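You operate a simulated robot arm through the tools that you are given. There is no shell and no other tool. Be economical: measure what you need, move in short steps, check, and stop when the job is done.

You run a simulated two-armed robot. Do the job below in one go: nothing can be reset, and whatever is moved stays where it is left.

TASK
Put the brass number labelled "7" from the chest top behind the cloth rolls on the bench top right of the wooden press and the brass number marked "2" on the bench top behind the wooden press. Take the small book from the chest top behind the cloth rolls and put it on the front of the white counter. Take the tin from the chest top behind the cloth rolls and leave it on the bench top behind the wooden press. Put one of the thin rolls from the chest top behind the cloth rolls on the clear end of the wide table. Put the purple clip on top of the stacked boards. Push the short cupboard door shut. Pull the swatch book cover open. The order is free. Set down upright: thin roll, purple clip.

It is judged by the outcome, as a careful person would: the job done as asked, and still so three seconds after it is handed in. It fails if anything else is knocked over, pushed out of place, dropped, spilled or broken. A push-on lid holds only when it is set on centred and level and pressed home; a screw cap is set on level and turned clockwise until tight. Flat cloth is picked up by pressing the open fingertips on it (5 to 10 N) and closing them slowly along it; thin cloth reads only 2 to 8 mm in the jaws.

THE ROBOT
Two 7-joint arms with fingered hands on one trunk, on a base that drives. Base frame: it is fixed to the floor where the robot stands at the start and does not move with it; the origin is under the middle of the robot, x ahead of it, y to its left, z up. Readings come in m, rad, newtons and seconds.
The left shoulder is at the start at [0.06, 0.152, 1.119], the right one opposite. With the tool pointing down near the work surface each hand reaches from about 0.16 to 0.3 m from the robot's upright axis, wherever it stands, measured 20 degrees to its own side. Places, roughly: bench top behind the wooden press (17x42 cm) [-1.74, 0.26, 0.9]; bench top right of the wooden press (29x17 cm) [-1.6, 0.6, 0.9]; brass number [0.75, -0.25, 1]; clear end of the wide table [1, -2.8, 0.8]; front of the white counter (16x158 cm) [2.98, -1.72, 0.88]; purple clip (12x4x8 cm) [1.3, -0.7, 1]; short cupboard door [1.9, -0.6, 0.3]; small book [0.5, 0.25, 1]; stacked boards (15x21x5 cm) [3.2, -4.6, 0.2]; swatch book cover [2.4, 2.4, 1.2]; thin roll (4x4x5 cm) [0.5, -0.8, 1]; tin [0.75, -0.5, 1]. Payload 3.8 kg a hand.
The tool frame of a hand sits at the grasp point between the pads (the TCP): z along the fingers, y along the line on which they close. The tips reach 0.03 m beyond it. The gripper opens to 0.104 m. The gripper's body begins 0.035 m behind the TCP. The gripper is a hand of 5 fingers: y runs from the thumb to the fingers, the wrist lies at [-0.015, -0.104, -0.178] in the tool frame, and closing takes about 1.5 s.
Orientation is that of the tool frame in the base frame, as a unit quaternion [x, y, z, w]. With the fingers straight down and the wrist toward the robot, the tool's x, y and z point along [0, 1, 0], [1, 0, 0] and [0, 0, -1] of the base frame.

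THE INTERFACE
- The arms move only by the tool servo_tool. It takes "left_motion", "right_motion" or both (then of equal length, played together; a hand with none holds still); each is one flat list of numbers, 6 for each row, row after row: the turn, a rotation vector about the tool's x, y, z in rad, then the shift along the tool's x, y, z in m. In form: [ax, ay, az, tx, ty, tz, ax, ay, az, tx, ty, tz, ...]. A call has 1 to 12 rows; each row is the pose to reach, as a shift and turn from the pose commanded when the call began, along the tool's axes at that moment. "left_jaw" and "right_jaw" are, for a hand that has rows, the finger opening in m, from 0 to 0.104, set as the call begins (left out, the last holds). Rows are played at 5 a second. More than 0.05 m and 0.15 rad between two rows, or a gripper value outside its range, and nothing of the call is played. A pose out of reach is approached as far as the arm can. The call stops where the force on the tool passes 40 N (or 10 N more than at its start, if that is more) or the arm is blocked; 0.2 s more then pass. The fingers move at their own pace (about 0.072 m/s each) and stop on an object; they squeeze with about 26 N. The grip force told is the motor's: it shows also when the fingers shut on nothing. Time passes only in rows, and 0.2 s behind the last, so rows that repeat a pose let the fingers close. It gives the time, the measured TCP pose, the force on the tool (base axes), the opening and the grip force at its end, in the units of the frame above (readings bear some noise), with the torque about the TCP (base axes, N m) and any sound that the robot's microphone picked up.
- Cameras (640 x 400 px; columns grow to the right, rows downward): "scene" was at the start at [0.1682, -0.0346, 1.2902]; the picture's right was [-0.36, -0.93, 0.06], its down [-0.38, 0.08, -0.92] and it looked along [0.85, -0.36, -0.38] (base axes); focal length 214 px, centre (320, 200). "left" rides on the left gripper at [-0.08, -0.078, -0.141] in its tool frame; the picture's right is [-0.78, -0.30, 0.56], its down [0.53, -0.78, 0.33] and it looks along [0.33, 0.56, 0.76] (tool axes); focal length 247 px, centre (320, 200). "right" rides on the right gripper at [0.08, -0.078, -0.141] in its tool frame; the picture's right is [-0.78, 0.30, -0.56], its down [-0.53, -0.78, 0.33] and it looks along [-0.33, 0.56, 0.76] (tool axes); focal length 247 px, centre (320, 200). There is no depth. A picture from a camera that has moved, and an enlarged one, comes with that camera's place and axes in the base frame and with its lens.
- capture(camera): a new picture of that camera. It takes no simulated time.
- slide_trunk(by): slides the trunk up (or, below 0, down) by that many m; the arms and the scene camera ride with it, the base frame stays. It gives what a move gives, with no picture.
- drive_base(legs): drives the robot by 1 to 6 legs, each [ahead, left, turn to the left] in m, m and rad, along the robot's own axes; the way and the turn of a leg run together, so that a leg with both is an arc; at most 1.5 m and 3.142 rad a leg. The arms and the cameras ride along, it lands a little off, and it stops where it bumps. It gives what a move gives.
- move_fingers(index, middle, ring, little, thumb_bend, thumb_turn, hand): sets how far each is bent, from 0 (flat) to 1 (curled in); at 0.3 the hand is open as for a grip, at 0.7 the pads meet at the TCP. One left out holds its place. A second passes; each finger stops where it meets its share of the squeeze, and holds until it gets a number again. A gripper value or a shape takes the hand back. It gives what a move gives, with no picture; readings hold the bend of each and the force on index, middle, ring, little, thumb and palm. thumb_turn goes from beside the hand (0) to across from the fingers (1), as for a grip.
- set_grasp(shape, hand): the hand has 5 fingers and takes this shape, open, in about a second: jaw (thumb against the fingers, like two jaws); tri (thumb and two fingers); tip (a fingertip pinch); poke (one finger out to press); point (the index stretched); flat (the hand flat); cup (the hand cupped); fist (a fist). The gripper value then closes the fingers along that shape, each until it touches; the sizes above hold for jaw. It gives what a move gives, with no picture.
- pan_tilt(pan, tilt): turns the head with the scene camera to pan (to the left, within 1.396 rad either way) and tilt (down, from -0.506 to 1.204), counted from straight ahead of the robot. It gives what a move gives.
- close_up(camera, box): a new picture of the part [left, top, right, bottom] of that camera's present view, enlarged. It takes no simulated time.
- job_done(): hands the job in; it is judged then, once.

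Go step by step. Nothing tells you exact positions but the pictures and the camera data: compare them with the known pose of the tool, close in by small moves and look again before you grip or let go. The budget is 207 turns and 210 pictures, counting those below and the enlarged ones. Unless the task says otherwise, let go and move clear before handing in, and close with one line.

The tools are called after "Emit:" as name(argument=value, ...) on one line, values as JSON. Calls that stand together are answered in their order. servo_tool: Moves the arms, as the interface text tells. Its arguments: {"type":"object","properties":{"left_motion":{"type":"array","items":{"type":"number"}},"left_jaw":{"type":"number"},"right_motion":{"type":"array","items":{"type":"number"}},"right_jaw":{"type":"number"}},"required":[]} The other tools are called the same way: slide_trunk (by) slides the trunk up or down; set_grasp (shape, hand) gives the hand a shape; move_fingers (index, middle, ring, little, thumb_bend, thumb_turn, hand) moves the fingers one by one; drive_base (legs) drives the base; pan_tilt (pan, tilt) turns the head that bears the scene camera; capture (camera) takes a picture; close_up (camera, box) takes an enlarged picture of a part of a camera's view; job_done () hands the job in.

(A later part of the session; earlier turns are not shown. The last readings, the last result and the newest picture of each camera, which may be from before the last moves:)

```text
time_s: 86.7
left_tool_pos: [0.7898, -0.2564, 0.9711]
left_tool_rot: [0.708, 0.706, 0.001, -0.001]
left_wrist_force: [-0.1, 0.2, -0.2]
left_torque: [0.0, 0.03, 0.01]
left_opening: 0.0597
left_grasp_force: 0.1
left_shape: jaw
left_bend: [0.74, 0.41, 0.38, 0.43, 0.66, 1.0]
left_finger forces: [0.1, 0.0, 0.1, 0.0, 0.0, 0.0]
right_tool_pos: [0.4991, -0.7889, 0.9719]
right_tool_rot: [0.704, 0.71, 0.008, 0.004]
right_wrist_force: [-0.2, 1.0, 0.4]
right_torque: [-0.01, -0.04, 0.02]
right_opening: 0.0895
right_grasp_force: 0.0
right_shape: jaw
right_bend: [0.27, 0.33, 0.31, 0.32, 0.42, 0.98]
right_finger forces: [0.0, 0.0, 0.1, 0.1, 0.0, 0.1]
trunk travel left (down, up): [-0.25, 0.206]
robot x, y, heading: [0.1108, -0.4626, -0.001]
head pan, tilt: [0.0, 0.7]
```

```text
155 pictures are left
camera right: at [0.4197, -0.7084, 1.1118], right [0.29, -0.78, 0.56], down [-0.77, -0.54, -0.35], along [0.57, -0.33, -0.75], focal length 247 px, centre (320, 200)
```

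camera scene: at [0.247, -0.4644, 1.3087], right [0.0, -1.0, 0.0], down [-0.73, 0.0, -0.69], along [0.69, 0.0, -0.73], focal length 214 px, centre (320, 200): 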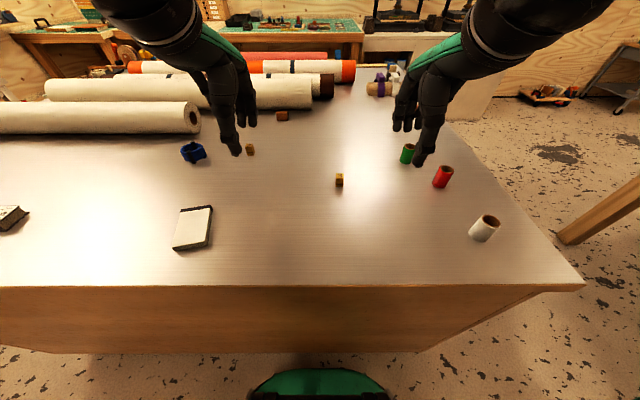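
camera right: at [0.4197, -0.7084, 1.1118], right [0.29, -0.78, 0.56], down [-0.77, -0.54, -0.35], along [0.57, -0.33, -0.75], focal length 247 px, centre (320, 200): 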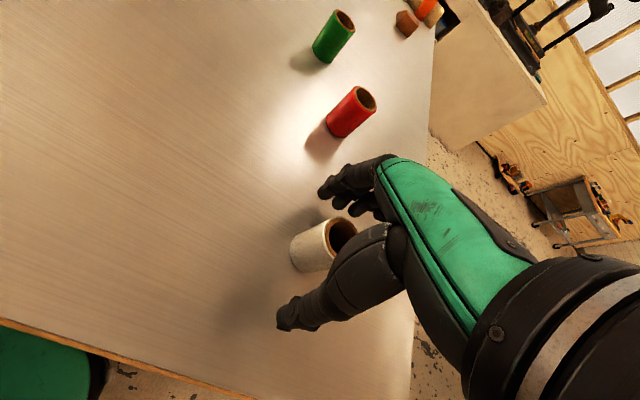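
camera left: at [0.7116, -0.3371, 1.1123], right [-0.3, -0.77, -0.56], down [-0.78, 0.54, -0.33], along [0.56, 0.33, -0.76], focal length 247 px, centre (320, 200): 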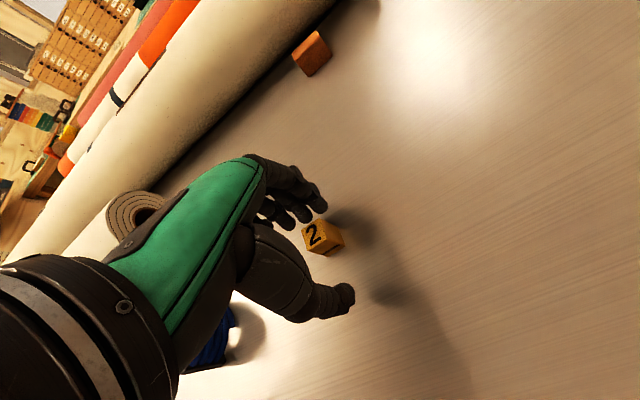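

Emit:
servo_tool(right_motion=[0, 0, 0, 0, 0, 0, 0, 0, 0, 0, 0, 0, 0, 0, 0, 0, 0, 0, 0, 0, 0, 0, 0, 0, 0, 0, 0, 0, 0, 0, 0, 0, 0, 0, 0, 0, 0, 0, 0, 0, 0, 0, 0, 0, 0, 0, 0, 0], left_motion=[0, 0, 0, 0, 0, 0, 0, 0, 0, 0, 0, 0, 0, 0, 0, 0, 0, 0, 0, 0, 0, 0, 0, 0, 0, 0, 0, 0, 0, 0, 0, 0, 0, 0, 0, 0, 0, 0, 0, 0, 0, 0, 0, 0, 0, 0, 0, 0], left_jaw=0.005, right_jaw=0.02)

Emit:
servo_tool(right_motion=[0, 0, 0, 0, 0, -0.03, 0, 0, 0, 0, 0, -0.07, 0, 0, 0, 0, 0, -0.11, 0, 0, 0, 0, 0, -0.15, 0, 0, 0, 0, 0, -0.19, 0, 0, 0, 0, 0, -0.19, 0, 0, 0, 0, 0, -0.19, 0, 0, 0, 0, 0, -0.19, 0, 0, 0, 0, 0, -0.19, 0, 0, 0, 0, 0, -0.19], left_motion=[0, 0, 0, 0, 0, -0.03, 0, 0, 0, 0, 0, -0.07, 0, 0, 0, 0, 0, -0.11, 0, 0, 0, 0, 0, -0.15, 0, 0, 0, 0, -0.04, -0.19, 0, 0, 0, 0, -0.08, -0.19, 0, 0, 0, 0, -0.13, -0.19, 0, 0, 0, 0, -0.18, -0.19, 0, 0, 0, 0, -0.23, -0.19, 0, 0, 0, 0, -0.27, -0.19])

Emit:
capture(camera="scene")

Emit:
capture(camera="right")

```text
time_s: 88.5
left_tool_pos: [0.7905, -0.2565, 0.9712]
left_tool_rot: [0.708, 0.706, 0.0, 0.001]
left_wrist_force: [0.0, -0.4, -0.5]
left_torque: [0.02, 0.0, -0.01]
left_opening: 0.0152
left_grasp_force: 26.0
left_shape: jaw
left_bend: [0.72, 0.62, 0.69, 0.69, 0.75, 1.0]
left_finger forces: [14.4, 7.7, 0.0, 0.0, 22.3, 0.0]
right_tool_pos: [0.4997, -0.7889, 0.971]
right_tool_rot: [0.704, 0.71, 0.008, 0.003]
right_wrist_force: [0.0, -1.0, -0.1]
right_torque: [-0.04, 0.03, 0.0]
right_opening: 0.0097
right_grasp_force: 25.9
right_shape: jaw
right_bend: [0.72, 0.73, 0.7, 0.7, 0.8, 1.0]
right_finger forces: [0.1, 0.0, 0.1, 0.0, 0.0, 0.1]
trunk travel left (down, up): [-0.25, 0.206]
robot x, y, heading: [0.1128, -0.4625, -0.004]
head pan, tilt: [0.0, 0.7]
```

```text
refused: row 5 steps farther than a row can; nothing moved
```

```text
154 pictures are left
camera scene: at [0.2482, -0.4629, 1.3085], right [0.0, -1.0, 0.0], down [-0.73, 0.0, -0.69], along [0.69, 0.0, -0.73], focal length 214 px, centre (320, 200)
```

scene: 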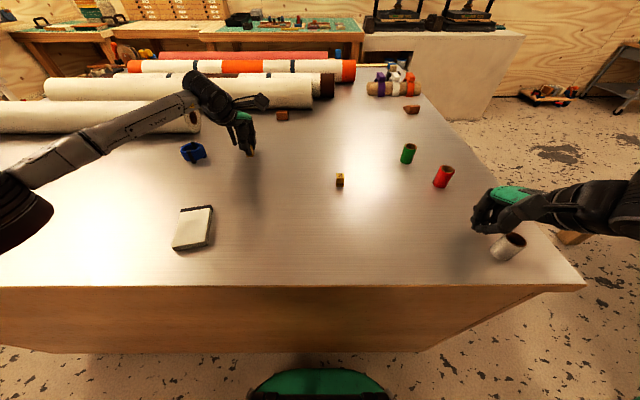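

```text
153 pictures are left
camera right: at [0.4193, -0.7082, 1.1123], right [0.29, -0.78, 0.56], down [-0.77, -0.54, -0.35], along [0.57, -0.33, -0.75], focal length 247 px, centre (320, 200)
```

right: 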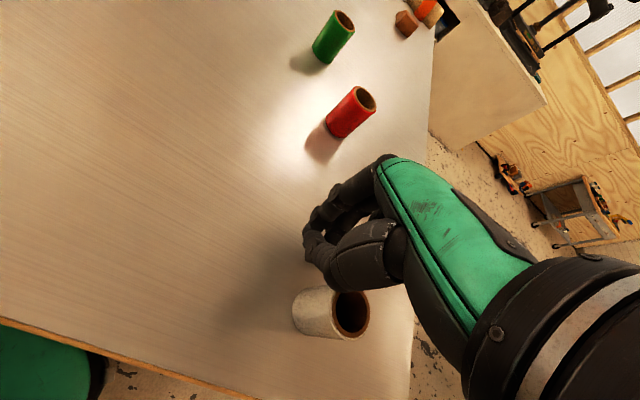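

The 2 is held, but the white roll slipped out of the closing right fingers toward me; it still stands at about (0.458, -0.811). I raise both hands (right still closed) before reopening.

Emit:
servo_tool(right_motion=[0, 0, 0, 0, 0, -0.03, 0, 0, 0, 0, 0, -0.06, 0, 0, 0, 0, 0, -0.09, 0, 0, 0, 0, 0, -0.09, 0, 0, 0, 0, 0, -0.09, 0, 0, 0, 0, 0, -0.09, 0, 0, 0, 0, 0, -0.09, 0, 0, 0, 0, 0, -0.09, 0, 0, 0, 0, 0, -0.09, 0, 0, 0, 0, 0, -0.09], left_motion=[0, 0, 0, 0, 0, -0.03, 0, 0, 0, 0, 0, -0.07, 0, 0, 0, 0, 0, -0.11, 0, 0, 0, 0, 0, -0.15, 0, 0, 0, 0, -0.03, -0.18, 0, 0, 0, 0, -0.075, -0.19, 0, 0, 0, 0, -0.12, -0.19, 0, 0, 0, 0, -0.165, -0.19, 0, 0, 0, 0, -0.21, -0.19, 0, 0, 0, 0, -0.25, -0.19])

Emit:
capture(camera="scene")

Emit:
capture(camera="right")

```text
time_s: 90.7
left_tool_pos: [0.5367, -0.2545, 1.1611]
left_tool_rot: [0.708, 0.706, 0.001, 0.001]
left_wrist_force: [-0.4, -0.2, -0.2]
left_torque: [0.02, -0.03, -0.03]
left_opening: 0.0152
left_grasp_force: 26.1
left_shape: jaw
left_bend: [0.72, 0.62, 0.69, 0.69, 0.75, 1.0]
left_finger forces: [14.4, 7.8, 0.1, 0.0, 22.2, 0.1]
right_tool_pos: [0.4979, -0.7895, 1.0615]
right_tool_rot: [0.704, 0.71, 0.008, 0.004]
right_wrist_force: [-1.0, 0.5, 0.0]
right_torque: [0.01, -0.03, 0.03]
right_opening: 0.0098
right_grasp_force: 25.9
right_shape: jaw
right_bend: [0.72, 0.73, 0.7, 0.7, 0.8, 1.0]
right_finger forces: [0.1, 0.1, 0.0, 0.0, 0.1, 0.0]
trunk travel left (down, up): [-0.25, 0.206]
robot x, y, heading: [0.1138, -0.4647, -0.002]
head pan, tilt: [0.0, 0.7]
```

```text
152 pictures are left
camera scene: at [0.2469, -0.4628, 1.3086], right [0.0, -1.0, 0.0], down [-0.73, 0.0, -0.69], along [0.69, 0.0, -0.73], focal length 214 px, centre (320, 200)
```

scene: 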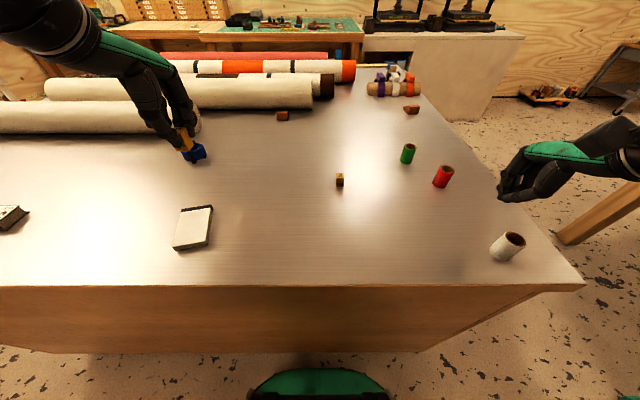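

```text
151 pictures are left
camera right: at [0.4181, -0.7086, 1.2019], right [0.29, -0.78, 0.56], down [-0.77, -0.54, -0.35], along [0.57, -0.33, -0.75], focal length 247 px, centre (320, 200)
```

right: 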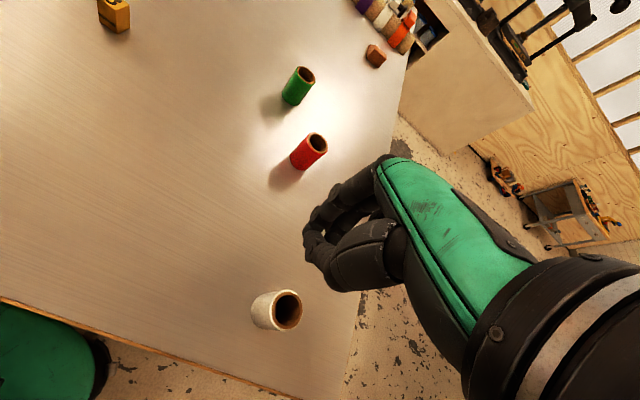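

The white roll still stands at (0.460, -0.809). I reopen, shift over it with a slight bias to its outer side, and descend.

Emit:
servo_tool(right_motion=[0, 0, 0, -0.009, -0.013, 0, 0, 0, 0, -0.017, -0.025, 0, 0, 0, 0, -0.026, -0.038, 0, 0, 0, 0, -0.026, -0.038, 0.0, 0, 0, 0, -0.026, -0.038, 0.0, 0, 0, 0, -0.026, -0.038, 0.03, 0, 0, 0, -0.026, -0.038, 0.06, 0, 0, 0, -0.026, -0.038, 0.09], right_jaw=0.085)

Emit:
capture(camera="right")

Emit:
close_up(camera="scene", box=[420, 120, 620, 280])

```text
time_s: 92.5
left_tool_pos: [0.5389, -0.2549, 1.1605]
left_tool_rot: [0.708, 0.707, 0.0, 0.0]
left_wrist_force: [0.0, 0.6, -1.3]
left_torque: [0.0, -0.01, 0.02]
left_opening: 0.0151
left_grasp_force: 25.9
left_shape: jaw
left_bend: [0.72, 0.62, 0.69, 0.69, 0.75, 1.0]
left_finger forces: [14.4, 7.8, 0.0, 0.0, 22.2, 0.1]
right_tool_pos: [0.4644, -0.8145, 0.9707]
right_tool_rot: [0.704, 0.71, 0.008, 0.003]
right_wrist_force: [0.4, 0.3, 0.4]
right_torque: [-0.01, 0.0, -0.01]
right_opening: 0.085
right_grasp_force: 0.1
right_shape: jaw
right_bend: [0.27, 0.34, 0.31, 0.33, 0.48, 0.99]
right_finger forces: [0.1, 0.1, 0.1, 0.0, 0.1, 0.0]
right hand out of reach, approached as far as the arm can: row 7, 8
trunk travel left (down, up): [-0.25, 0.206]
robot x, y, heading: [0.1153, -0.465, -0.0]
head pan, tilt: [0.0, 0.7]
```

```text
150 pictures are left
camera right: at [0.3846, -0.7349, 1.1104], right [0.29, -0.78, 0.56], down [-0.77, -0.54, -0.35], along [0.57, -0.32, -0.75], focal length 247 px, centre (320, 200)
```

right: 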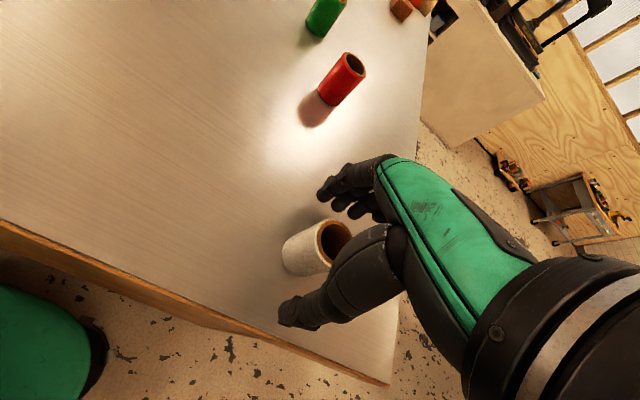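

```text
2.50 times, centred on (520, 200) of scene
camera zoom: at [0.2483, -0.4632, 1.3084], right [0.0, -1.0, 0.0], down [-0.73, 0.0, -0.69], along [0.69, 0.0, -0.73], focal length 536 px, centre (-180, 200)
```

zoom: 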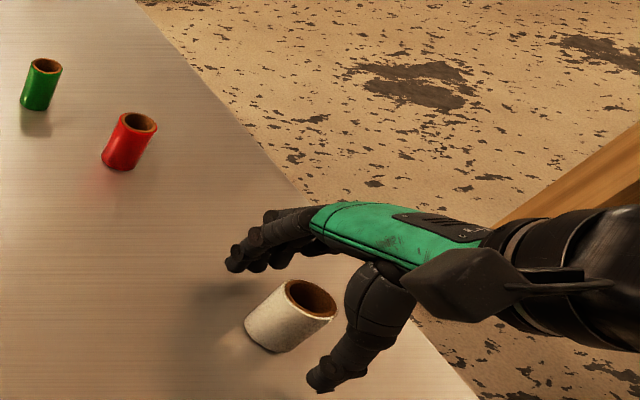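

Fingertips and thumb now straddle the roll squarely. I close partially first and check.

Emit:
servo_tool(right_motion=[0, 0, 0, 0, 0, 0, 0, 0, 0, 0, 0, 0, 0, 0, 0, 0, 0, 0, 0, 0, 0, 0, 0, 0], right_jaw=0.042)

Emit:
capture(camera="right")

Emit:
close_up(camera="scene", box=[460, 160, 620, 280])

```text
time_s: 93.5
left_tool_pos: [0.5388, -0.255, 1.1601]
left_tool_rot: [0.708, 0.707, 0.001, 0.001]
left_wrist_force: [0.3, 0.0, -0.6]
left_torque: [0.0, -0.01, 0.02]
left_opening: 0.0155
left_grasp_force: 25.9
left_shape: jaw
left_bend: [0.72, 0.62, 0.69, 0.69, 0.75, 1.0]
left_finger forces: [14.5, 7.8, 0.1, 0.0, 22.3, 0.1]
right_tool_pos: [0.4632, -0.8148, 0.9692]
right_tool_rot: [0.704, 0.71, 0.007, 0.003]
right_wrist_force: [0.3, -0.1, 0.3]
right_torque: [-0.03, -0.02, 0.0]
right_opening: 0.0424
right_grasp_force: 0.1
right_shape: jaw
right_bend: [0.74, 0.49, 0.45, 0.43, 0.72, 1.0]
right_finger forces: [0.0, 0.1, 0.0, 0.0, 0.0, 0.1]
trunk travel left (down, up): [-0.25, 0.206]
robot x, y, heading: [0.1189, -0.4585, -0.0]
head pan, tilt: [0.0, 0.7]
```

```text
148 pictures are left
camera right: at [0.3844, -0.7347, 1.1108], right [0.29, -0.78, 0.56], down [-0.77, -0.54, -0.35], along [0.57, -0.32, -0.75], focal length 247 px, centre (320, 200)
```

right: 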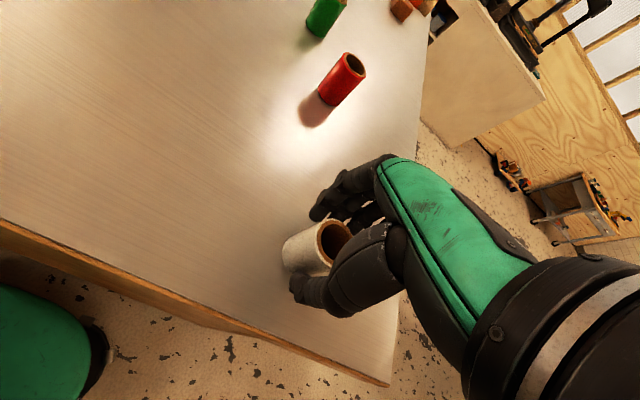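

```text
3.33 times, centred on (540, 220) of scene
camera zoom: at [0.2481, -0.4629, 1.3085], right [0.0, -1.0, 0.0], down [-0.73, 0.0, -0.69], along [0.69, 0.0, -0.73], focal length 715 px, centre (-413, 133)
```

zoom: 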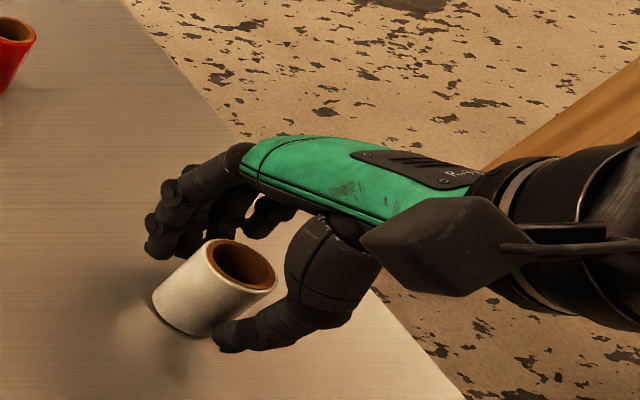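

Well seated; closing fully.

Emit:
servo_tool(right_motion=[0, 0, 0, 0, 0, 0, 0, 0, 0, 0, 0, 0, 0, 0, 0, 0, 0, 0, 0, 0, 0, 0, 0, 0, 0, 0, 0, 0, 0, 0], right_jaw=0.03)

Emit:
capture(camera="right")

Emit:
close_up(camera="scene", box=[460, 160, 620, 280])

```text
time_s: 94.7
left_tool_pos: [0.538, -0.2541, 1.1606]
left_tool_rot: [0.708, 0.707, 0.001, 0.001]
left_wrist_force: [0.6, 0.3, -1.1]
left_torque: [-0.01, -0.01, 0.03]
left_opening: 0.0151
left_grasp_force: 25.8
left_shape: jaw
left_bend: [0.72, 0.62, 0.69, 0.69, 0.75, 1.0]
left_finger forces: [14.4, 7.8, 0.0, 0.0, 22.3, 0.0]
right_tool_pos: [0.4644, -0.8149, 0.9701]
right_tool_rot: [0.704, 0.71, 0.007, 0.004]
right_wrist_force: [-0.2, 0.2, 0.5]
right_torque: [0.01, 0.02, -0.04]
right_opening: 0.0309
right_grasp_force: 0.0
right_shape: jaw
right_bend: [0.74, 0.54, 0.52, 0.48, 0.73, 1.0]
right_finger forces: [0.7, 0.1, 0.0, 0.1, 0.5, 0.1]
trunk travel left (down, up): [-0.25, 0.206]
robot x, y, heading: [0.1147, -0.4627, -0.004]
head pan, tilt: [0.0, 0.7]
```

```text
146 pictures are left
camera right: at [0.3844, -0.7347, 1.1108], right [0.29, -0.78, 0.56], down [-0.77, -0.54, -0.35], along [0.57, -0.32, -0.75], focal length 247 px, centre (320, 200)
```

right: 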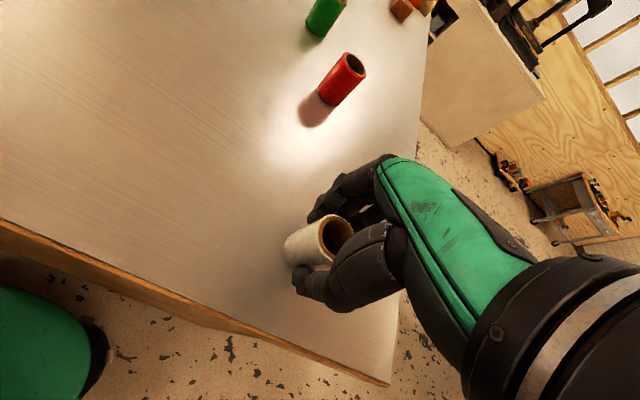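

```text
3.33 times, centred on (540, 220) of scene
camera zoom: at [0.248, -0.4629, 1.3085], right [0.0, -1.0, 0.0], down [-0.73, 0.0, -0.69], along [0.69, 0.0, -0.73], focal length 715 px, centre (-413, 133)
```

zoom: 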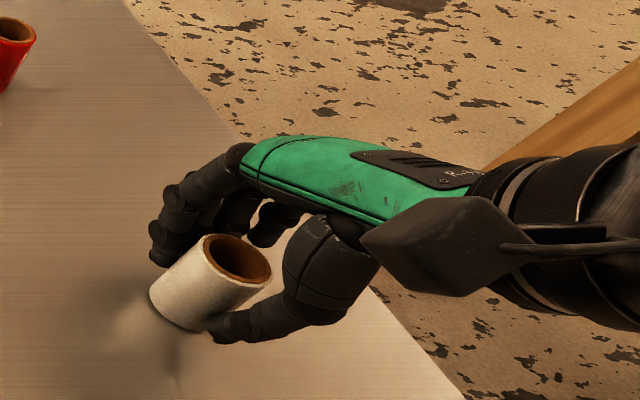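

Index and thumb touch lightly. I take a closer look at how the fingers sit on the roll before squeezing.

Emit:
close_up(camera="right", box=[260, 150, 420, 330])

Emit:
close_up(camera="scene", box=[485, 190, 565, 250])

```text
2.22 times, centred on (340, 240) of right
camera zoom: at [0.3844, -0.7347, 1.1108], right [0.29, -0.78, 0.56], down [-0.77, -0.54, -0.35], along [0.57, -0.32, -0.75], focal length 549 px, centre (276, 111)
```

zoom: 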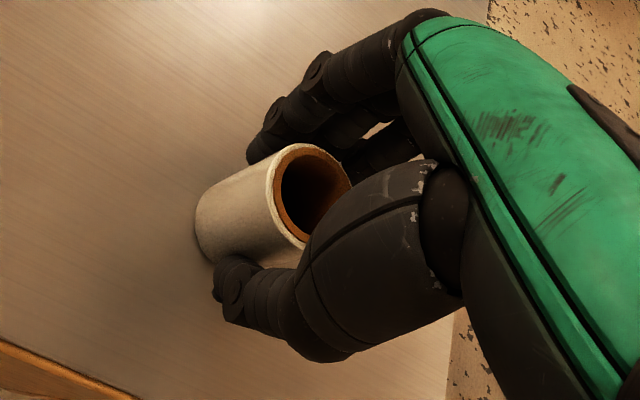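

```text
6.67 times, centred on (525, 220) of scene
camera zoom: at [0.248, -0.4629, 1.3085], right [0.0, -1.0, 0.0], down [-0.73, 0.0, -0.69], along [0.69, 0.0, -0.73], focal length 1430 px, centre (-1047, 67)
```

zoom: 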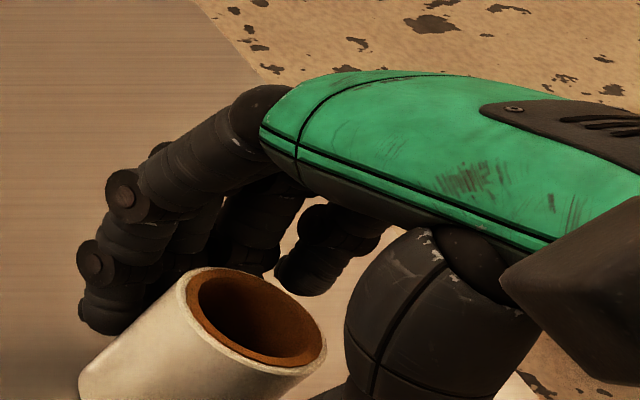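

Emit:
servo_tool(right_motion=[0, 0, 0, 0, 0, 0, 0, 0, 0, 0, 0, 0, 0, 0, 0, 0, 0, 0], right_jaw=0.024)

Emit:
close_up(camera="right", box=[260, 150, 420, 330])

Emit:
close_up(camera="scene", box=[485, 190, 565, 250])

```text
time_s: 95.5
left_tool_pos: [0.5393, -0.2556, 1.1598]
left_tool_rot: [0.708, 0.706, 0.001, 0.001]
left_wrist_force: [1.0, 0.4, -1.8]
left_torque: [-0.03, -0.01, 0.01]
left_opening: 0.0152
left_grasp_force: 25.2
left_shape: jaw
left_bend: [0.72, 0.62, 0.69, 0.69, 0.75, 1.0]
left_finger forces: [14.4, 7.8, 0.0, 0.0, 22.3, 0.0]
right_tool_pos: [0.4634, -0.816, 0.9696]
right_tool_rot: [0.704, 0.711, 0.007, 0.003]
right_wrist_force: [-0.7, -0.3, -0.2]
right_torque: [0.0, 0.0, 0.06]
right_opening: 0.0273
right_grasp_force: 26.3
right_shape: jaw
right_bend: [0.74, 0.56, 0.6, 0.58, 0.75, 1.0]
right_finger forces: [11.7, 9.5, 0.0, 0.0, 22.1, 0.1]
trunk travel left (down, up): [-0.25, 0.206]
robot x, y, heading: [0.1118, -0.4645, -0.001]
head pan, tilt: [0.0, 0.7]
```

```text
2.22 times, centred on (340, 240) of right
camera zoom: at [0.3843, -0.7347, 1.1108], right [0.29, -0.78, 0.56], down [-0.77, -0.54, -0.35], along [0.57, -0.32, -0.75], focal length 549 px, centre (276, 111)
```

zoom: 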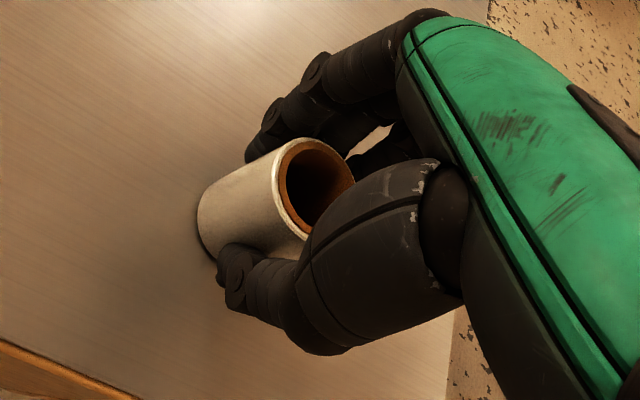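

```text
6.67 times, centred on (525, 220) of scene
camera zoom: at [0.248, -0.4629, 1.3085], right [0.0, -1.0, 0.0], down [-0.73, 0.0, -0.69], along [0.69, 0.0, -0.73], focal length 1430 px, centre (-1047, 67)
```

zoom: 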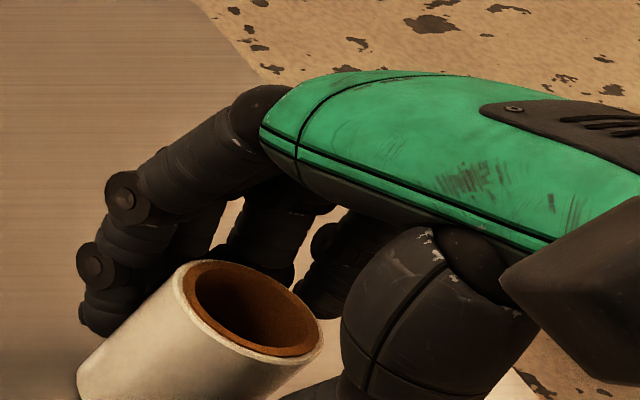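

The roll is now gripped (index, middle, thumb at 26 N). Lifting it.

Emit:
servo_tool(right_motion=[0, 0, 0, 0, 0, -0.02, 0, 0, 0, 0, 0, -0.05, 0, 0, 0, 0, 0, -0.09, 0, 0, 0, 0, 0, -0.13, 0, 0, 0, 0, 0, -0.17, 0, 0, 0, 0, -0.01, -0.2])

Emit:
close_up(camera="right", box=[220, 130, 420, 330])

```text
time_s: 96.9
left_tool_pos: [0.5378, -0.2559, 1.1602]
left_tool_rot: [0.708, 0.706, 0.001, 0.001]
left_wrist_force: [-0.6, -0.4, -0.3]
left_torque: [-0.01, 0.01, -0.01]
left_opening: 0.0151
left_grasp_force: 25.8
left_shape: jaw
left_bend: [0.72, 0.62, 0.69, 0.69, 0.75, 1.0]
left_finger forces: [14.4, 7.8, 0.0, 0.0, 22.1, 0.0]
right_tool_pos: [0.4515, -0.8185, 1.172]
right_tool_rot: [0.704, 0.71, 0.007, 0.003]
right_wrist_force: [0.2, 0.2, 0.3]
right_torque: [0.02, 0.0, -0.01]
right_opening: 0.0271
right_grasp_force: 26.4
right_shape: jaw
right_bend: [0.74, 0.56, 0.61, 0.58, 0.75, 1.0]
right_finger forces: [11.6, 9.5, 0.0, 0.0, 22.1, 0.0]
trunk travel left (down, up): [-0.25, 0.206]
robot x, y, heading: [0.1156, -0.4663, 0.007]
head pan, tilt: [0.0, 0.7]
```

```text
2.00 times, centred on (320, 230) of right
camera zoom: at [0.3719, -0.7395, 1.3122], right [0.29, -0.78, 0.56], down [-0.77, -0.54, -0.35], along [0.57, -0.32, -0.75], focal length 494 px, centre (320, 140)
```

zoom: 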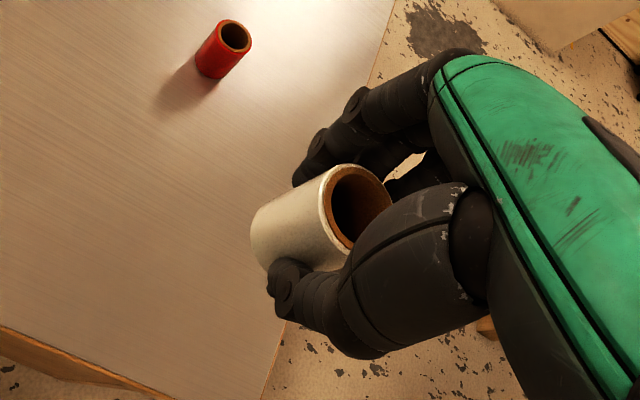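

Roll held upright. I back off, turn right and drive toward the wide table for a look.

Emit:
drive_base(legs=[[-0.36, 0, 0], [0, 0, -1.57], [0.85, 0, 0]])

Emit:
pan_tilt(pan=0.5, tilt=0.35)

Emit:
capture(camera="scene")

```text
time_s: 107.2
left_tool_pos: [-0.0982, -1.7278, 1.1598]
left_tool_rot: [1.0, -0.021, 0.0, 0.001]
left_wrist_force: [-0.2, -0.1, -1.2]
left_torque: [-0.02, -0.03, -0.05]
left_opening: 0.0149
left_grasp_force: 26.2
left_shape: jaw
left_bend: [0.72, 0.62, 0.69, 0.69, 0.75, 1.0]
left_finger forces: [14.3, 7.5, 0.0, 0.1, 21.9, 0.0]
right_tool_pos: [-0.6593, -1.6201, 1.1709]
right_tool_rot: [1.0, -0.016, 0.003, 0.008]
right_wrist_force: [0.0, -0.6, -1.2]
right_torque: [-0.01, 0.02, -0.01]
right_opening: 0.0274
right_grasp_force: 25.7
right_shape: jaw
right_bend: [0.74, 0.56, 0.61, 0.58, 0.75, 1.0]
right_finger forces: [11.2, 9.3, 0.0, 0.1, 21.7, 0.0]
trunk travel left (down, up): [-0.25, 0.206]
robot x, y, heading: [-0.2917, -1.2969, -1.617]
head pan, tilt: [0.0, 0.7]
```

```text
time_s: 108.2
left_tool_pos: [-0.0986, -1.7294, 1.1603]
left_tool_rot: [1.0, -0.021, 0.0, 0.001]
left_wrist_force: [-1.2, 0.0, -1.4]
left_torque: [0.02, -0.01, -0.01]
left_opening: 0.0153
left_grasp_force: 26.4
left_shape: jaw
left_bend: [0.72, 0.62, 0.69, 0.69, 0.75, 1.0]
left_finger forces: [14.3, 7.6, 0.0, 0.1, 21.9, 0.0]
right_tool_pos: [-0.6598, -1.62, 1.1723]
right_tool_rot: [1.0, -0.016, 0.003, 0.008]
right_wrist_force: [-0.3, -0.9, -0.2]
right_torque: [-0.02, -0.01, 0.04]
right_opening: 0.027
right_grasp_force: 26.3
right_shape: jaw
right_bend: [0.74, 0.56, 0.61, 0.58, 0.75, 1.0]
right_finger forces: [11.2, 9.3, 0.0, 0.1, 21.7, 0.0]
trunk travel left (down, up): [-0.25, 0.206]
robot x, y, heading: [-0.289, -1.2945, -1.613]
head pan, tilt: [0.499, 0.351]
```

```text
139 pictures are left
camera scene: at [-0.2491, -1.4313, 1.34], right [-0.9, -0.44, -0.05], down [-0.15, 0.41, -0.9], along [0.42, -0.8, -0.44], focal length 214 px, centre (320, 200)
```

scene: 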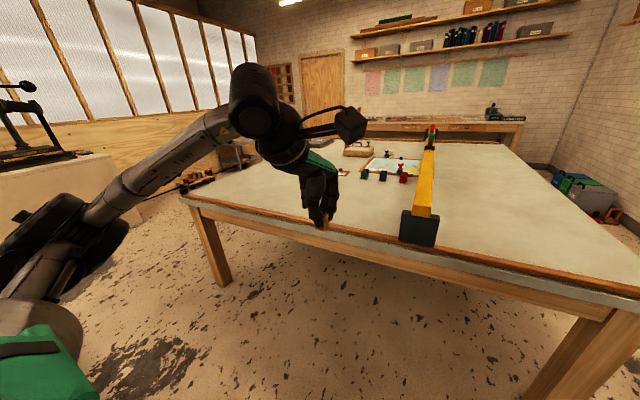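

The table's clear left end should be near x≈1. I slide left along the aisle to look at it squarely.

Emit:
drive_base(legs=[[0.1, 0, 0.043], [0, 1.3, 0]])

Emit:
pan_tilt(pan=0.0, tilt=0.4)

Emit:
capture(camera="scene")

```text
time_s: 115.5
left_tool_pos: [1.2166, -1.8104, 1.1598]
left_tool_rot: [1.0, 0.005, 0.001, 0.001]
left_wrist_force: [0.0, -0.6, -1.6]
left_torque: [-0.04, 0.0, -0.01]
left_opening: 0.0154
left_grasp_force: 26.2
left_shape: jaw
left_bend: [0.72, 0.62, 0.69, 0.69, 0.75, 1.0]
left_finger forces: [14.3, 7.6, 0.0, 0.1, 22.0, 0.0]
right_tool_pos: [0.6502, -1.7319, 1.1699]
right_tool_rot: [1.0, 0.011, 0.003, 0.008]
right_wrist_force: [0.3, 0.1, -0.6]
right_torque: [-0.02, -0.01, 0.03]
right_opening: 0.027
right_grasp_force: 26.3
right_shape: jaw
right_bend: [0.74, 0.56, 0.61, 0.58, 0.75, 1.0]
right_finger forces: [11.3, 9.3, 0.0, 0.0, 21.6, 0.0]
trunk travel left (down, up): [-0.25, 0.206]
robot x, y, heading: [1.0058, -1.389, -1.561]
head pan, tilt: [0.499, 0.351]
```

```text
time_s: 116.4
left_tool_pos: [1.2161, -1.8108, 1.161]
left_tool_rot: [1.0, 0.006, 0.0, 0.001]
left_wrist_force: [0.1, -0.4, -1.1]
left_torque: [-0.02, 0.03, 0.0]
left_opening: 0.0154
left_grasp_force: 25.7
left_shape: jaw
left_bend: [0.72, 0.62, 0.69, 0.69, 0.75, 1.0]
left_finger forces: [14.3, 7.7, 0.0, 0.0, 22.1, 0.1]
right_tool_pos: [0.6495, -1.7316, 1.1708]
right_tool_rot: [1.0, 0.011, 0.003, 0.008]
right_wrist_force: [0.3, 0.6, 0.0]
right_torque: [0.02, -0.03, -0.02]
right_opening: 0.027
right_grasp_force: 25.8
right_shape: jaw
right_bend: [0.74, 0.56, 0.61, 0.58, 0.75, 1.0]
right_finger forces: [11.4, 9.3, 0.0, 0.1, 21.8, 0.1]
trunk travel left (down, up): [-0.25, 0.206]
robot x, y, heading: [1.0058, -1.3872, -1.561]
head pan, tilt: [0.0, 0.4]
```

```text
138 pictures are left
camera scene: at [1.0059, -1.532, 1.3343], right [-1.0, -0.01, 0.0], down [-0.01, 0.49, -0.87], along [0.01, -0.87, -0.49], focal length 214 px, centre (320, 200)
```

scene: 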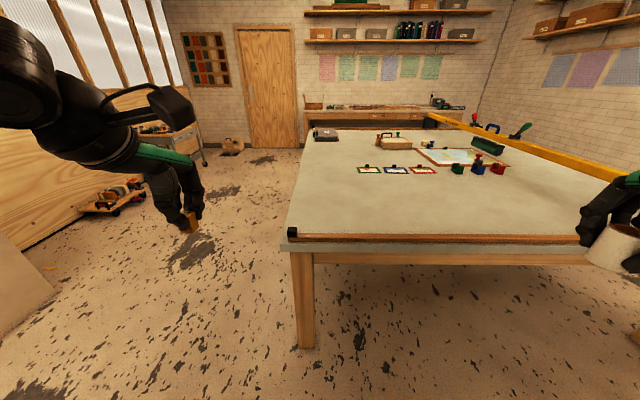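

The table edge is at x≈1.15, top z≈0.8, clear around (1.0, -2.7). I drive round to its left end and face it.

Emit:
drive_base(legs=[[0, 0.58, 0], [1.25, 0, 0], [0, 0, -1.57]])

Emit:
pan_tilt(pan=0.0, tilt=0.6)

Emit:
capture(camera="scene")

Emit:
capture(camera="right")

```text
time_s: 129.2
left_tool_pos: [1.1658, -2.8494, 1.1607]
left_tool_rot: [0.723, -0.691, -0.001, 0.001]
left_wrist_force: [-1.1, -0.2, -1.1]
left_torque: [-0.01, 0.01, -0.02]
left_opening: 0.015
left_grasp_force: 26.3
left_shape: jaw
left_bend: [0.72, 0.62, 0.69, 0.69, 0.75, 1.0]
left_finger forces: [14.2, 7.5, 0.0, 0.0, 21.8, 0.0]
right_tool_pos: [1.2242, -2.2788, 1.1716]
right_tool_rot: [0.727, -0.687, -0.003, 0.007]
right_wrist_force: [-0.2, -1.0, -0.2]
right_torque: [-0.01, -0.02, 0.0]
right_opening: 0.027
right_grasp_force: 26.0
right_shape: jaw
right_bend: [0.74, 0.56, 0.61, 0.58, 0.76, 1.0]
right_finger forces: [11.5, 9.2, 0.1, 0.0, 21.5, 0.0]
trunk travel left (down, up): [-0.25, 0.206]
robot x, y, heading: [1.5826, -2.6218, -3.093]
head pan, tilt: [0.0, 0.4]
```

```text
time_s: 130.0
left_tool_pos: [1.1658, -2.8483, 1.1615]
left_tool_rot: [0.723, -0.691, 0.0, 0.001]
left_wrist_force: [-0.3, -0.1, -1.5]
left_torque: [-0.03, 0.0, -0.02]
left_opening: 0.0151
left_grasp_force: 26.1
left_shape: jaw
left_bend: [0.72, 0.62, 0.69, 0.69, 0.75, 1.0]
left_finger forces: [14.2, 7.5, 0.1, 0.0, 21.6, 0.1]
right_tool_pos: [1.2239, -2.2788, 1.1712]
right_tool_rot: [0.726, -0.687, -0.003, 0.007]
right_wrist_force: [0.2, 0.9, -0.8]
right_torque: [0.02, 0.01, -0.01]
right_opening: 0.027
right_grasp_force: 25.9
right_shape: jaw
right_bend: [0.74, 0.56, 0.61, 0.58, 0.76, 1.0]
right_finger forces: [11.3, 9.2, 0.1, 0.1, 21.5, 0.0]
trunk travel left (down, up): [-0.25, 0.206]
robot x, y, heading: [1.5785, -2.6212, -3.098]
head pan, tilt: [0.0, 0.6]
```

```text
137 pictures are left
camera scene: at [1.443, -2.6263, 1.3167], right [-0.05, 1.0, 0.0], down [0.65, 0.03, -0.76], along [-0.76, -0.04, -0.65], focal length 214 px, centre (320, 200)
```

scene: 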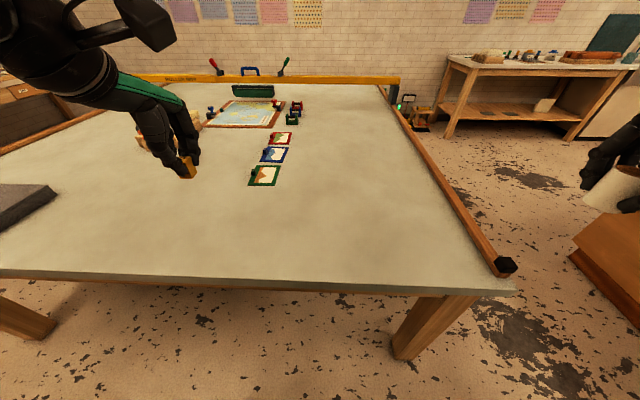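

```text
136 pictures are left
camera right: at [1.3096, -2.3514, 1.3116], right [-0.33, 0.76, 0.56], down [0.74, 0.58, -0.35], along [-0.59, 0.3, -0.75], focal length 247 px, centre (320, 200)
```

right: 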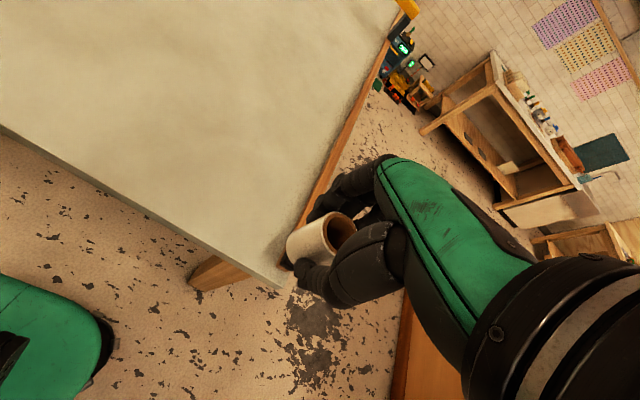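

The end of the table is clear in front of me. I move the roll over (1.0, -2.55), lowering part way.

Emit:
servo_tool(right_motion=[0, 0, 0, 0.0258, 0.0239, 0.022, 0, 0, 0, 0.0516, 0.0478, 0.044, 0, 0, 0, 0.0774, 0.0717, 0.066, 0, 0, 0, 0.1032, 0.0956, 0.088, 0, 0, 0, 0.129, 0.1195, 0.11, 0, 0, 0, 0.1548, 0.1434, 0.132, 0, 0, 0, 0.1806, 0.1673, 0.154, 0, 0, 0, 0.2064, 0.1912, 0.176, 0, 0, 0, 0.2322, 0.2151, 0.198, 0, 0, 0, 0.258, 0.239, 0.22, 0, 0, 0, 0.258, 0.239, 0.26, 0, 0, 0, 0.258, 0.239, 0.3])

Emit:
capture(camera="right")

Emit:
capture(camera="scene")

```text
time_s: 132.6
left_tool_pos: [1.1654, -2.8485, 1.1612]
left_tool_rot: [0.723, -0.691, 0.0, 0.0]
left_wrist_force: [-0.2, -0.2, -1.0]
left_torque: [0.0, 0.01, 0.03]
left_opening: 0.0153
left_grasp_force: 26.1
left_shape: jaw
left_bend: [0.72, 0.62, 0.69, 0.69, 0.75, 1.0]
left_finger forces: [14.2, 7.6, 0.0, 0.0, 21.7, 0.1]
right_tool_pos: [1.0075, -2.5327, 0.8896]
right_tool_rot: [0.727, -0.686, -0.004, 0.009]
right_wrist_force: [-0.2, 0.0, -0.2]
right_torque: [-0.03, 0.02, 0.02]
right_opening: 0.0273
right_grasp_force: 26.0
right_shape: jaw
right_bend: [0.74, 0.56, 0.61, 0.58, 0.76, 1.0]
right_finger forces: [11.8, 9.3, 0.1, 0.0, 21.1, 0.1]
right hand out of reach, approached as far as the arm can: row 11, 12
trunk travel left (down, up): [-0.25, 0.206]
robot x, y, heading: [1.5807, -2.6231, -3.095]
head pan, tilt: [0.0, 0.6]
```

```text
135 pictures are left
camera right: at [1.0929, -2.6052, 1.0311], right [-0.33, 0.76, 0.56], down [0.74, 0.58, -0.35], along [-0.59, 0.3, -0.75], focal length 247 px, centre (320, 200)
```

right: 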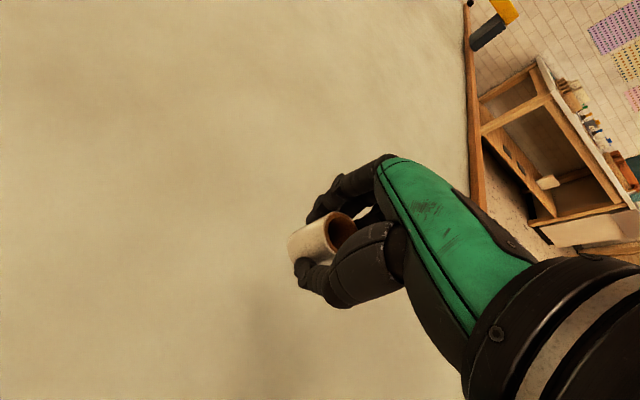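

```text
134 pictures are left
camera scene: at [1.4431, -2.626, 1.3167], right [-0.05, 1.0, 0.0], down [0.65, 0.03, -0.76], along [-0.76, -0.04, -0.65], focal length 214 px, centre (320, 200)
```

scene: 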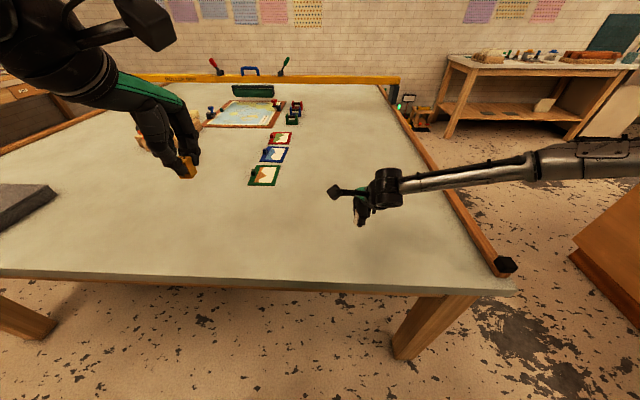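

The arm is near its low limit, so I slide the trunk down 4 cm and check.

Emit:
slide_trunk(by=-0.035)

Emit:
servo_tool(right_motion=[0, 0, 0, 0, 0, 0.003, 0, 0, 0, 0, 0, 0.006, 0, 0, 0, 0, 0, 0.009])

Emit:
capture(camera="right")

```text
time_s: 133.3
left_tool_pos: [1.1665, -2.8484, 1.1266]
left_tool_rot: [0.723, -0.691, 0.0, 0.0]
left_wrist_force: [0.5, 0.0, -1.9]
left_torque: [0.02, 0.0, -0.02]
left_opening: 0.0149
left_grasp_force: 26.1
left_shape: jaw
left_bend: [0.72, 0.62, 0.69, 0.69, 0.75, 1.0]
left_finger forces: [14.3, 7.6, 0.0, 0.0, 21.7, 0.0]
right_tool_pos: [1.011, -2.5285, 0.8579]
right_tool_rot: [0.726, -0.687, -0.004, 0.008]
right_wrist_force: [-0.3, 1.1, -0.8]
right_torque: [0.0, -0.01, 0.0]
right_opening: 0.0271
right_grasp_force: 26.2
right_shape: jaw
right_bend: [0.74, 0.56, 0.61, 0.58, 0.76, 1.0]
right_finger forces: [11.8, 9.3, 0.1, 0.0, 21.3, 0.0]
trunk travel left (down, up): [-0.215, 0.241]
robot x, y, heading: [1.5801, -2.6197, -3.095]
head pan, tilt: [0.0, 0.6]
```

```text
time_s: 134.2
left_tool_pos: [1.1653, -2.8476, 1.1249]
left_tool_rot: [0.723, -0.691, 0.0, 0.0]
left_wrist_force: [0.1, -0.5, -0.6]
left_torque: [0.0, 0.03, 0.0]
left_opening: 0.0153
left_grasp_force: 25.8
left_shape: jaw
left_bend: [0.72, 0.62, 0.69, 0.69, 0.75, 1.0]
left_finger forces: [14.2, 7.5, 0.0, 0.0, 21.7, 0.2]
right_tool_pos: [1.0115, -2.5279, 0.8499]
right_tool_rot: [0.727, -0.687, -0.004, 0.007]
right_wrist_force: [-0.5, -0.6, 0.1]
right_torque: [0.0, -0.01, 0.01]
right_opening: 0.0269
right_grasp_force: 25.6
right_shape: jaw
right_bend: [0.74, 0.56, 0.61, 0.58, 0.76, 1.0]
right_finger forces: [11.8, 9.4, 0.0, 0.0, 21.2, 0.0]
trunk travel left (down, up): [-0.215, 0.241]
robot x, y, heading: [1.5816, -2.6203, -3.097]
head pan, tilt: [0.0, 0.6]
```

```text
133 pictures are left
camera right: at [1.0968, -2.6004, 0.9897], right [-0.33, 0.76, 0.56], down [0.74, 0.58, -0.35], along [-0.59, 0.3, -0.75], focal length 247 px, centre (320, 200)
```

right: 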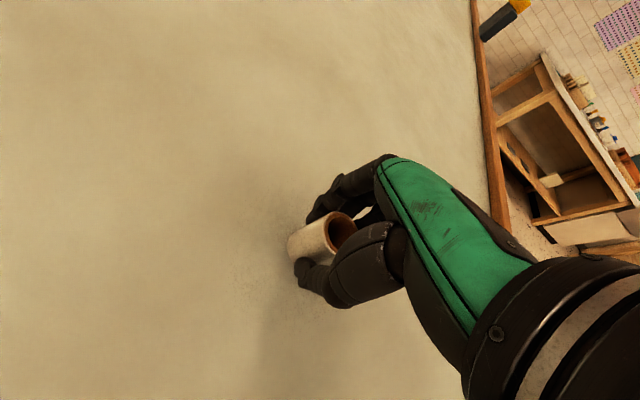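

Emit:
servo_tool(right_motion=[0, 0, 0, 0, 0, 0.004, 0, 0, 0, 0, 0, 0.008, 0, 0, 0, 0, 0, 0.012, 0, 0, 0, 0, 0, 0.015])

```text
time_s: 135.2
left_tool_pos: [1.1668, -2.8477, 1.1267]
left_tool_rot: [0.723, -0.691, -0.002, 0.001]
left_wrist_force: [-0.3, 0.1, -1.5]
left_torque: [0.01, -0.01, -0.01]
left_opening: 0.0151
left_grasp_force: 26.3
left_shape: jaw
left_bend: [0.72, 0.62, 0.69, 0.69, 0.75, 1.0]
left_finger forces: [14.2, 7.6, 0.1, 0.0, 21.8, 0.0]
right_tool_pos: [1.0111, -2.5284, 0.8382]
right_tool_rot: [0.726, -0.687, -0.006, 0.01]
right_wrist_force: [1.0, 2.1, 16.7]
right_torque: [0.05, 0.14, -0.06]
right_opening: 0.0275
right_grasp_force: 26.1
right_shape: jaw
right_bend: [0.74, 0.55, 0.61, 0.58, 0.76, 1.0]
right_finger forces: [12.6, 10.7, 0.0, 0.0, 24.6, 0.1]
trunk travel left (down, up): [-0.215, 0.241]
robot x, y, heading: [1.5815, -2.6213, -3.098]
head pan, tilt: [0.0, 0.6]
```

Contact at z≈0.838 (17 N). Ease off and open gently.

Emit:
servo_tool(right_motion=[0, 0, 0, 0, 0, -0.002, 0, 0, 0, 0, 0, -0.002, 0, 0, 0, 0, 0, -0.002], right_jaw=0.05)

Emit:
servo_tool(right_motion=[0, 0, 0, 0, 0, 0, 0, 0, 0, 0, 0, 0, 0, 0, 0, 0, 0, 0, 0, 0, 0, 0, 0, 0], right_jaw=0.09)

Emit:
close_up(camera="right", box=[220, 130, 420, 330])

```text
time_s: 135.9
left_tool_pos: [1.166, -2.8488, 1.1251]
left_tool_rot: [0.723, -0.691, -0.001, 0.001]
left_wrist_force: [-0.4, 0.1, -0.7]
left_torque: [0.02, -0.01, -0.05]
left_opening: 0.0151
left_grasp_force: 25.7
left_shape: jaw
left_bend: [0.72, 0.62, 0.69, 0.69, 0.75, 1.0]
left_finger forces: [14.2, 7.6, 0.0, 0.1, 21.7, 0.0]
right_tool_pos: [1.0128, -2.5287, 0.8359]
right_tool_rot: [0.727, -0.687, -0.003, 0.008]
right_wrist_force: [-0.3, 0.2, 0.1]
right_torque: [-0.02, 0.0, 0.03]
right_opening: 0.0498
right_grasp_force: 0.1
right_shape: jaw
right_bend: [0.74, 0.45, 0.42, 0.41, 0.71, 1.0]
right_finger forces: [0.0, 0.0, 0.0, 0.1, 0.0, 0.0]
trunk travel left (down, up): [-0.215, 0.241]
robot x, y, heading: [1.5818, -2.6216, -3.099]
head pan, tilt: [0.0, 0.6]
```

```text
time_s: 136.9
left_tool_pos: [1.1652, -2.8489, 1.1258]
left_tool_rot: [0.723, -0.691, 0.0, 0.001]
left_wrist_force: [-1.1, -0.3, -0.4]
left_torque: [-0.01, 0.02, 0.01]
left_opening: 0.0155
left_grasp_force: 25.7
left_shape: jaw
left_bend: [0.72, 0.62, 0.69, 0.69, 0.75, 1.0]
left_finger forces: [14.2, 7.7, 0.0, 0.0, 21.7, 0.1]
right_tool_pos: [1.0108, -2.5291, 0.8368]
right_tool_rot: [0.727, -0.687, -0.003, 0.007]
right_wrist_force: [-0.4, 0.3, -0.6]
right_torque: [0.02, 0.02, 0.01]
right_opening: 0.0898
right_grasp_force: 0.0
right_shape: jaw
right_bend: [0.27, 0.33, 0.31, 0.32, 0.42, 0.98]
right_finger forces: [0.0, 0.0, 0.1, 0.1, 0.1, 0.0]
trunk travel left (down, up): [-0.215, 0.241]
robot x, y, heading: [1.5797, -2.6173, -3.092]
head pan, tilt: [0.0, 0.6]
```

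```text
2.00 times, centred on (320, 230) of right
camera zoom: at [1.0966, -2.6008, 0.9769], right [-0.33, 0.76, 0.56], down [0.74, 0.58, -0.35], along [-0.59, 0.3, -0.75], focal length 494 px, centre (320, 140)
```

zoom: 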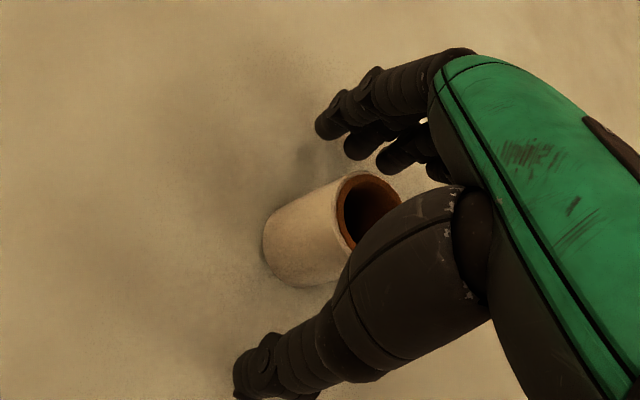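

The roll stands free between the open fingers. Raising straight up and checking.

Emit:
servo_tool(right_motion=[0, 0, 0, 0, 0, -0.03, 0, 0, 0, 0, 0, -0.06, 0, 0, 0, 0, 0, -0.1, 0, 0, 0, 0, 0, -0.14, 0, 0, 0, 0, 0, -0.18, 0, 0, 0, 0, -0.02, -0.22, 0, 0, 0, -0.02, -0.06, -0.24, 0, 0, 0, -0.04, -0.1, -0.26, 0, 0, 0, -0.06, -0.14, -0.28, 0, 0, 0, -0.08, -0.18, -0.28])

Emit:
capture(camera="scene")

```text
time_s: 139.2
left_tool_pos: [1.1656, -2.8453, 1.1272]
left_tool_rot: [0.723, -0.691, 0.001, 0.001]
left_wrist_force: [-0.2, 0.0, 0.0]
left_torque: [-0.01, 0.0, -0.01]
left_opening: 0.0152
left_grasp_force: 25.8
left_shape: jaw
left_bend: [0.72, 0.62, 0.69, 0.69, 0.75, 1.0]
left_finger forces: [14.1, 7.6, 0.1, 0.0, 21.7, 0.0]
right_tool_pos: [1.1906, -2.4329, 1.1119]
right_tool_rot: [0.727, -0.687, -0.002, 0.008]
right_wrist_force: [1.4, -0.2, -0.1]
right_torque: [-0.03, 0.04, 0.01]
right_opening: 0.0898
right_grasp_force: 0.0
right_shape: jaw
right_bend: [0.27, 0.33, 0.31, 0.32, 0.42, 0.98]
right_finger forces: [0.0, 0.1, 0.0, 0.1, 0.1, 0.1]
trunk travel left (down, up): [-0.215, 0.241]
robot x, y, heading: [1.5787, -2.6181, -3.093]
head pan, tilt: [0.0, 0.6]
```

```text
131 pictures are left
camera scene: at [1.4271, -2.6253, 1.2751], right [-0.05, 1.0, 0.0], down [0.68, 0.03, -0.73], along [-0.73, -0.04, -0.68], focal length 214 px, centre (320, 200)
```

scene: 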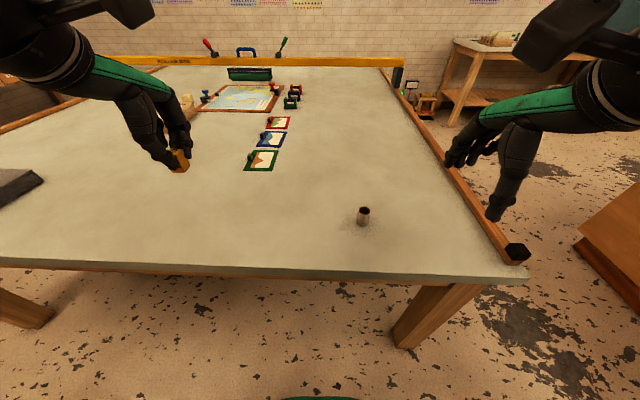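

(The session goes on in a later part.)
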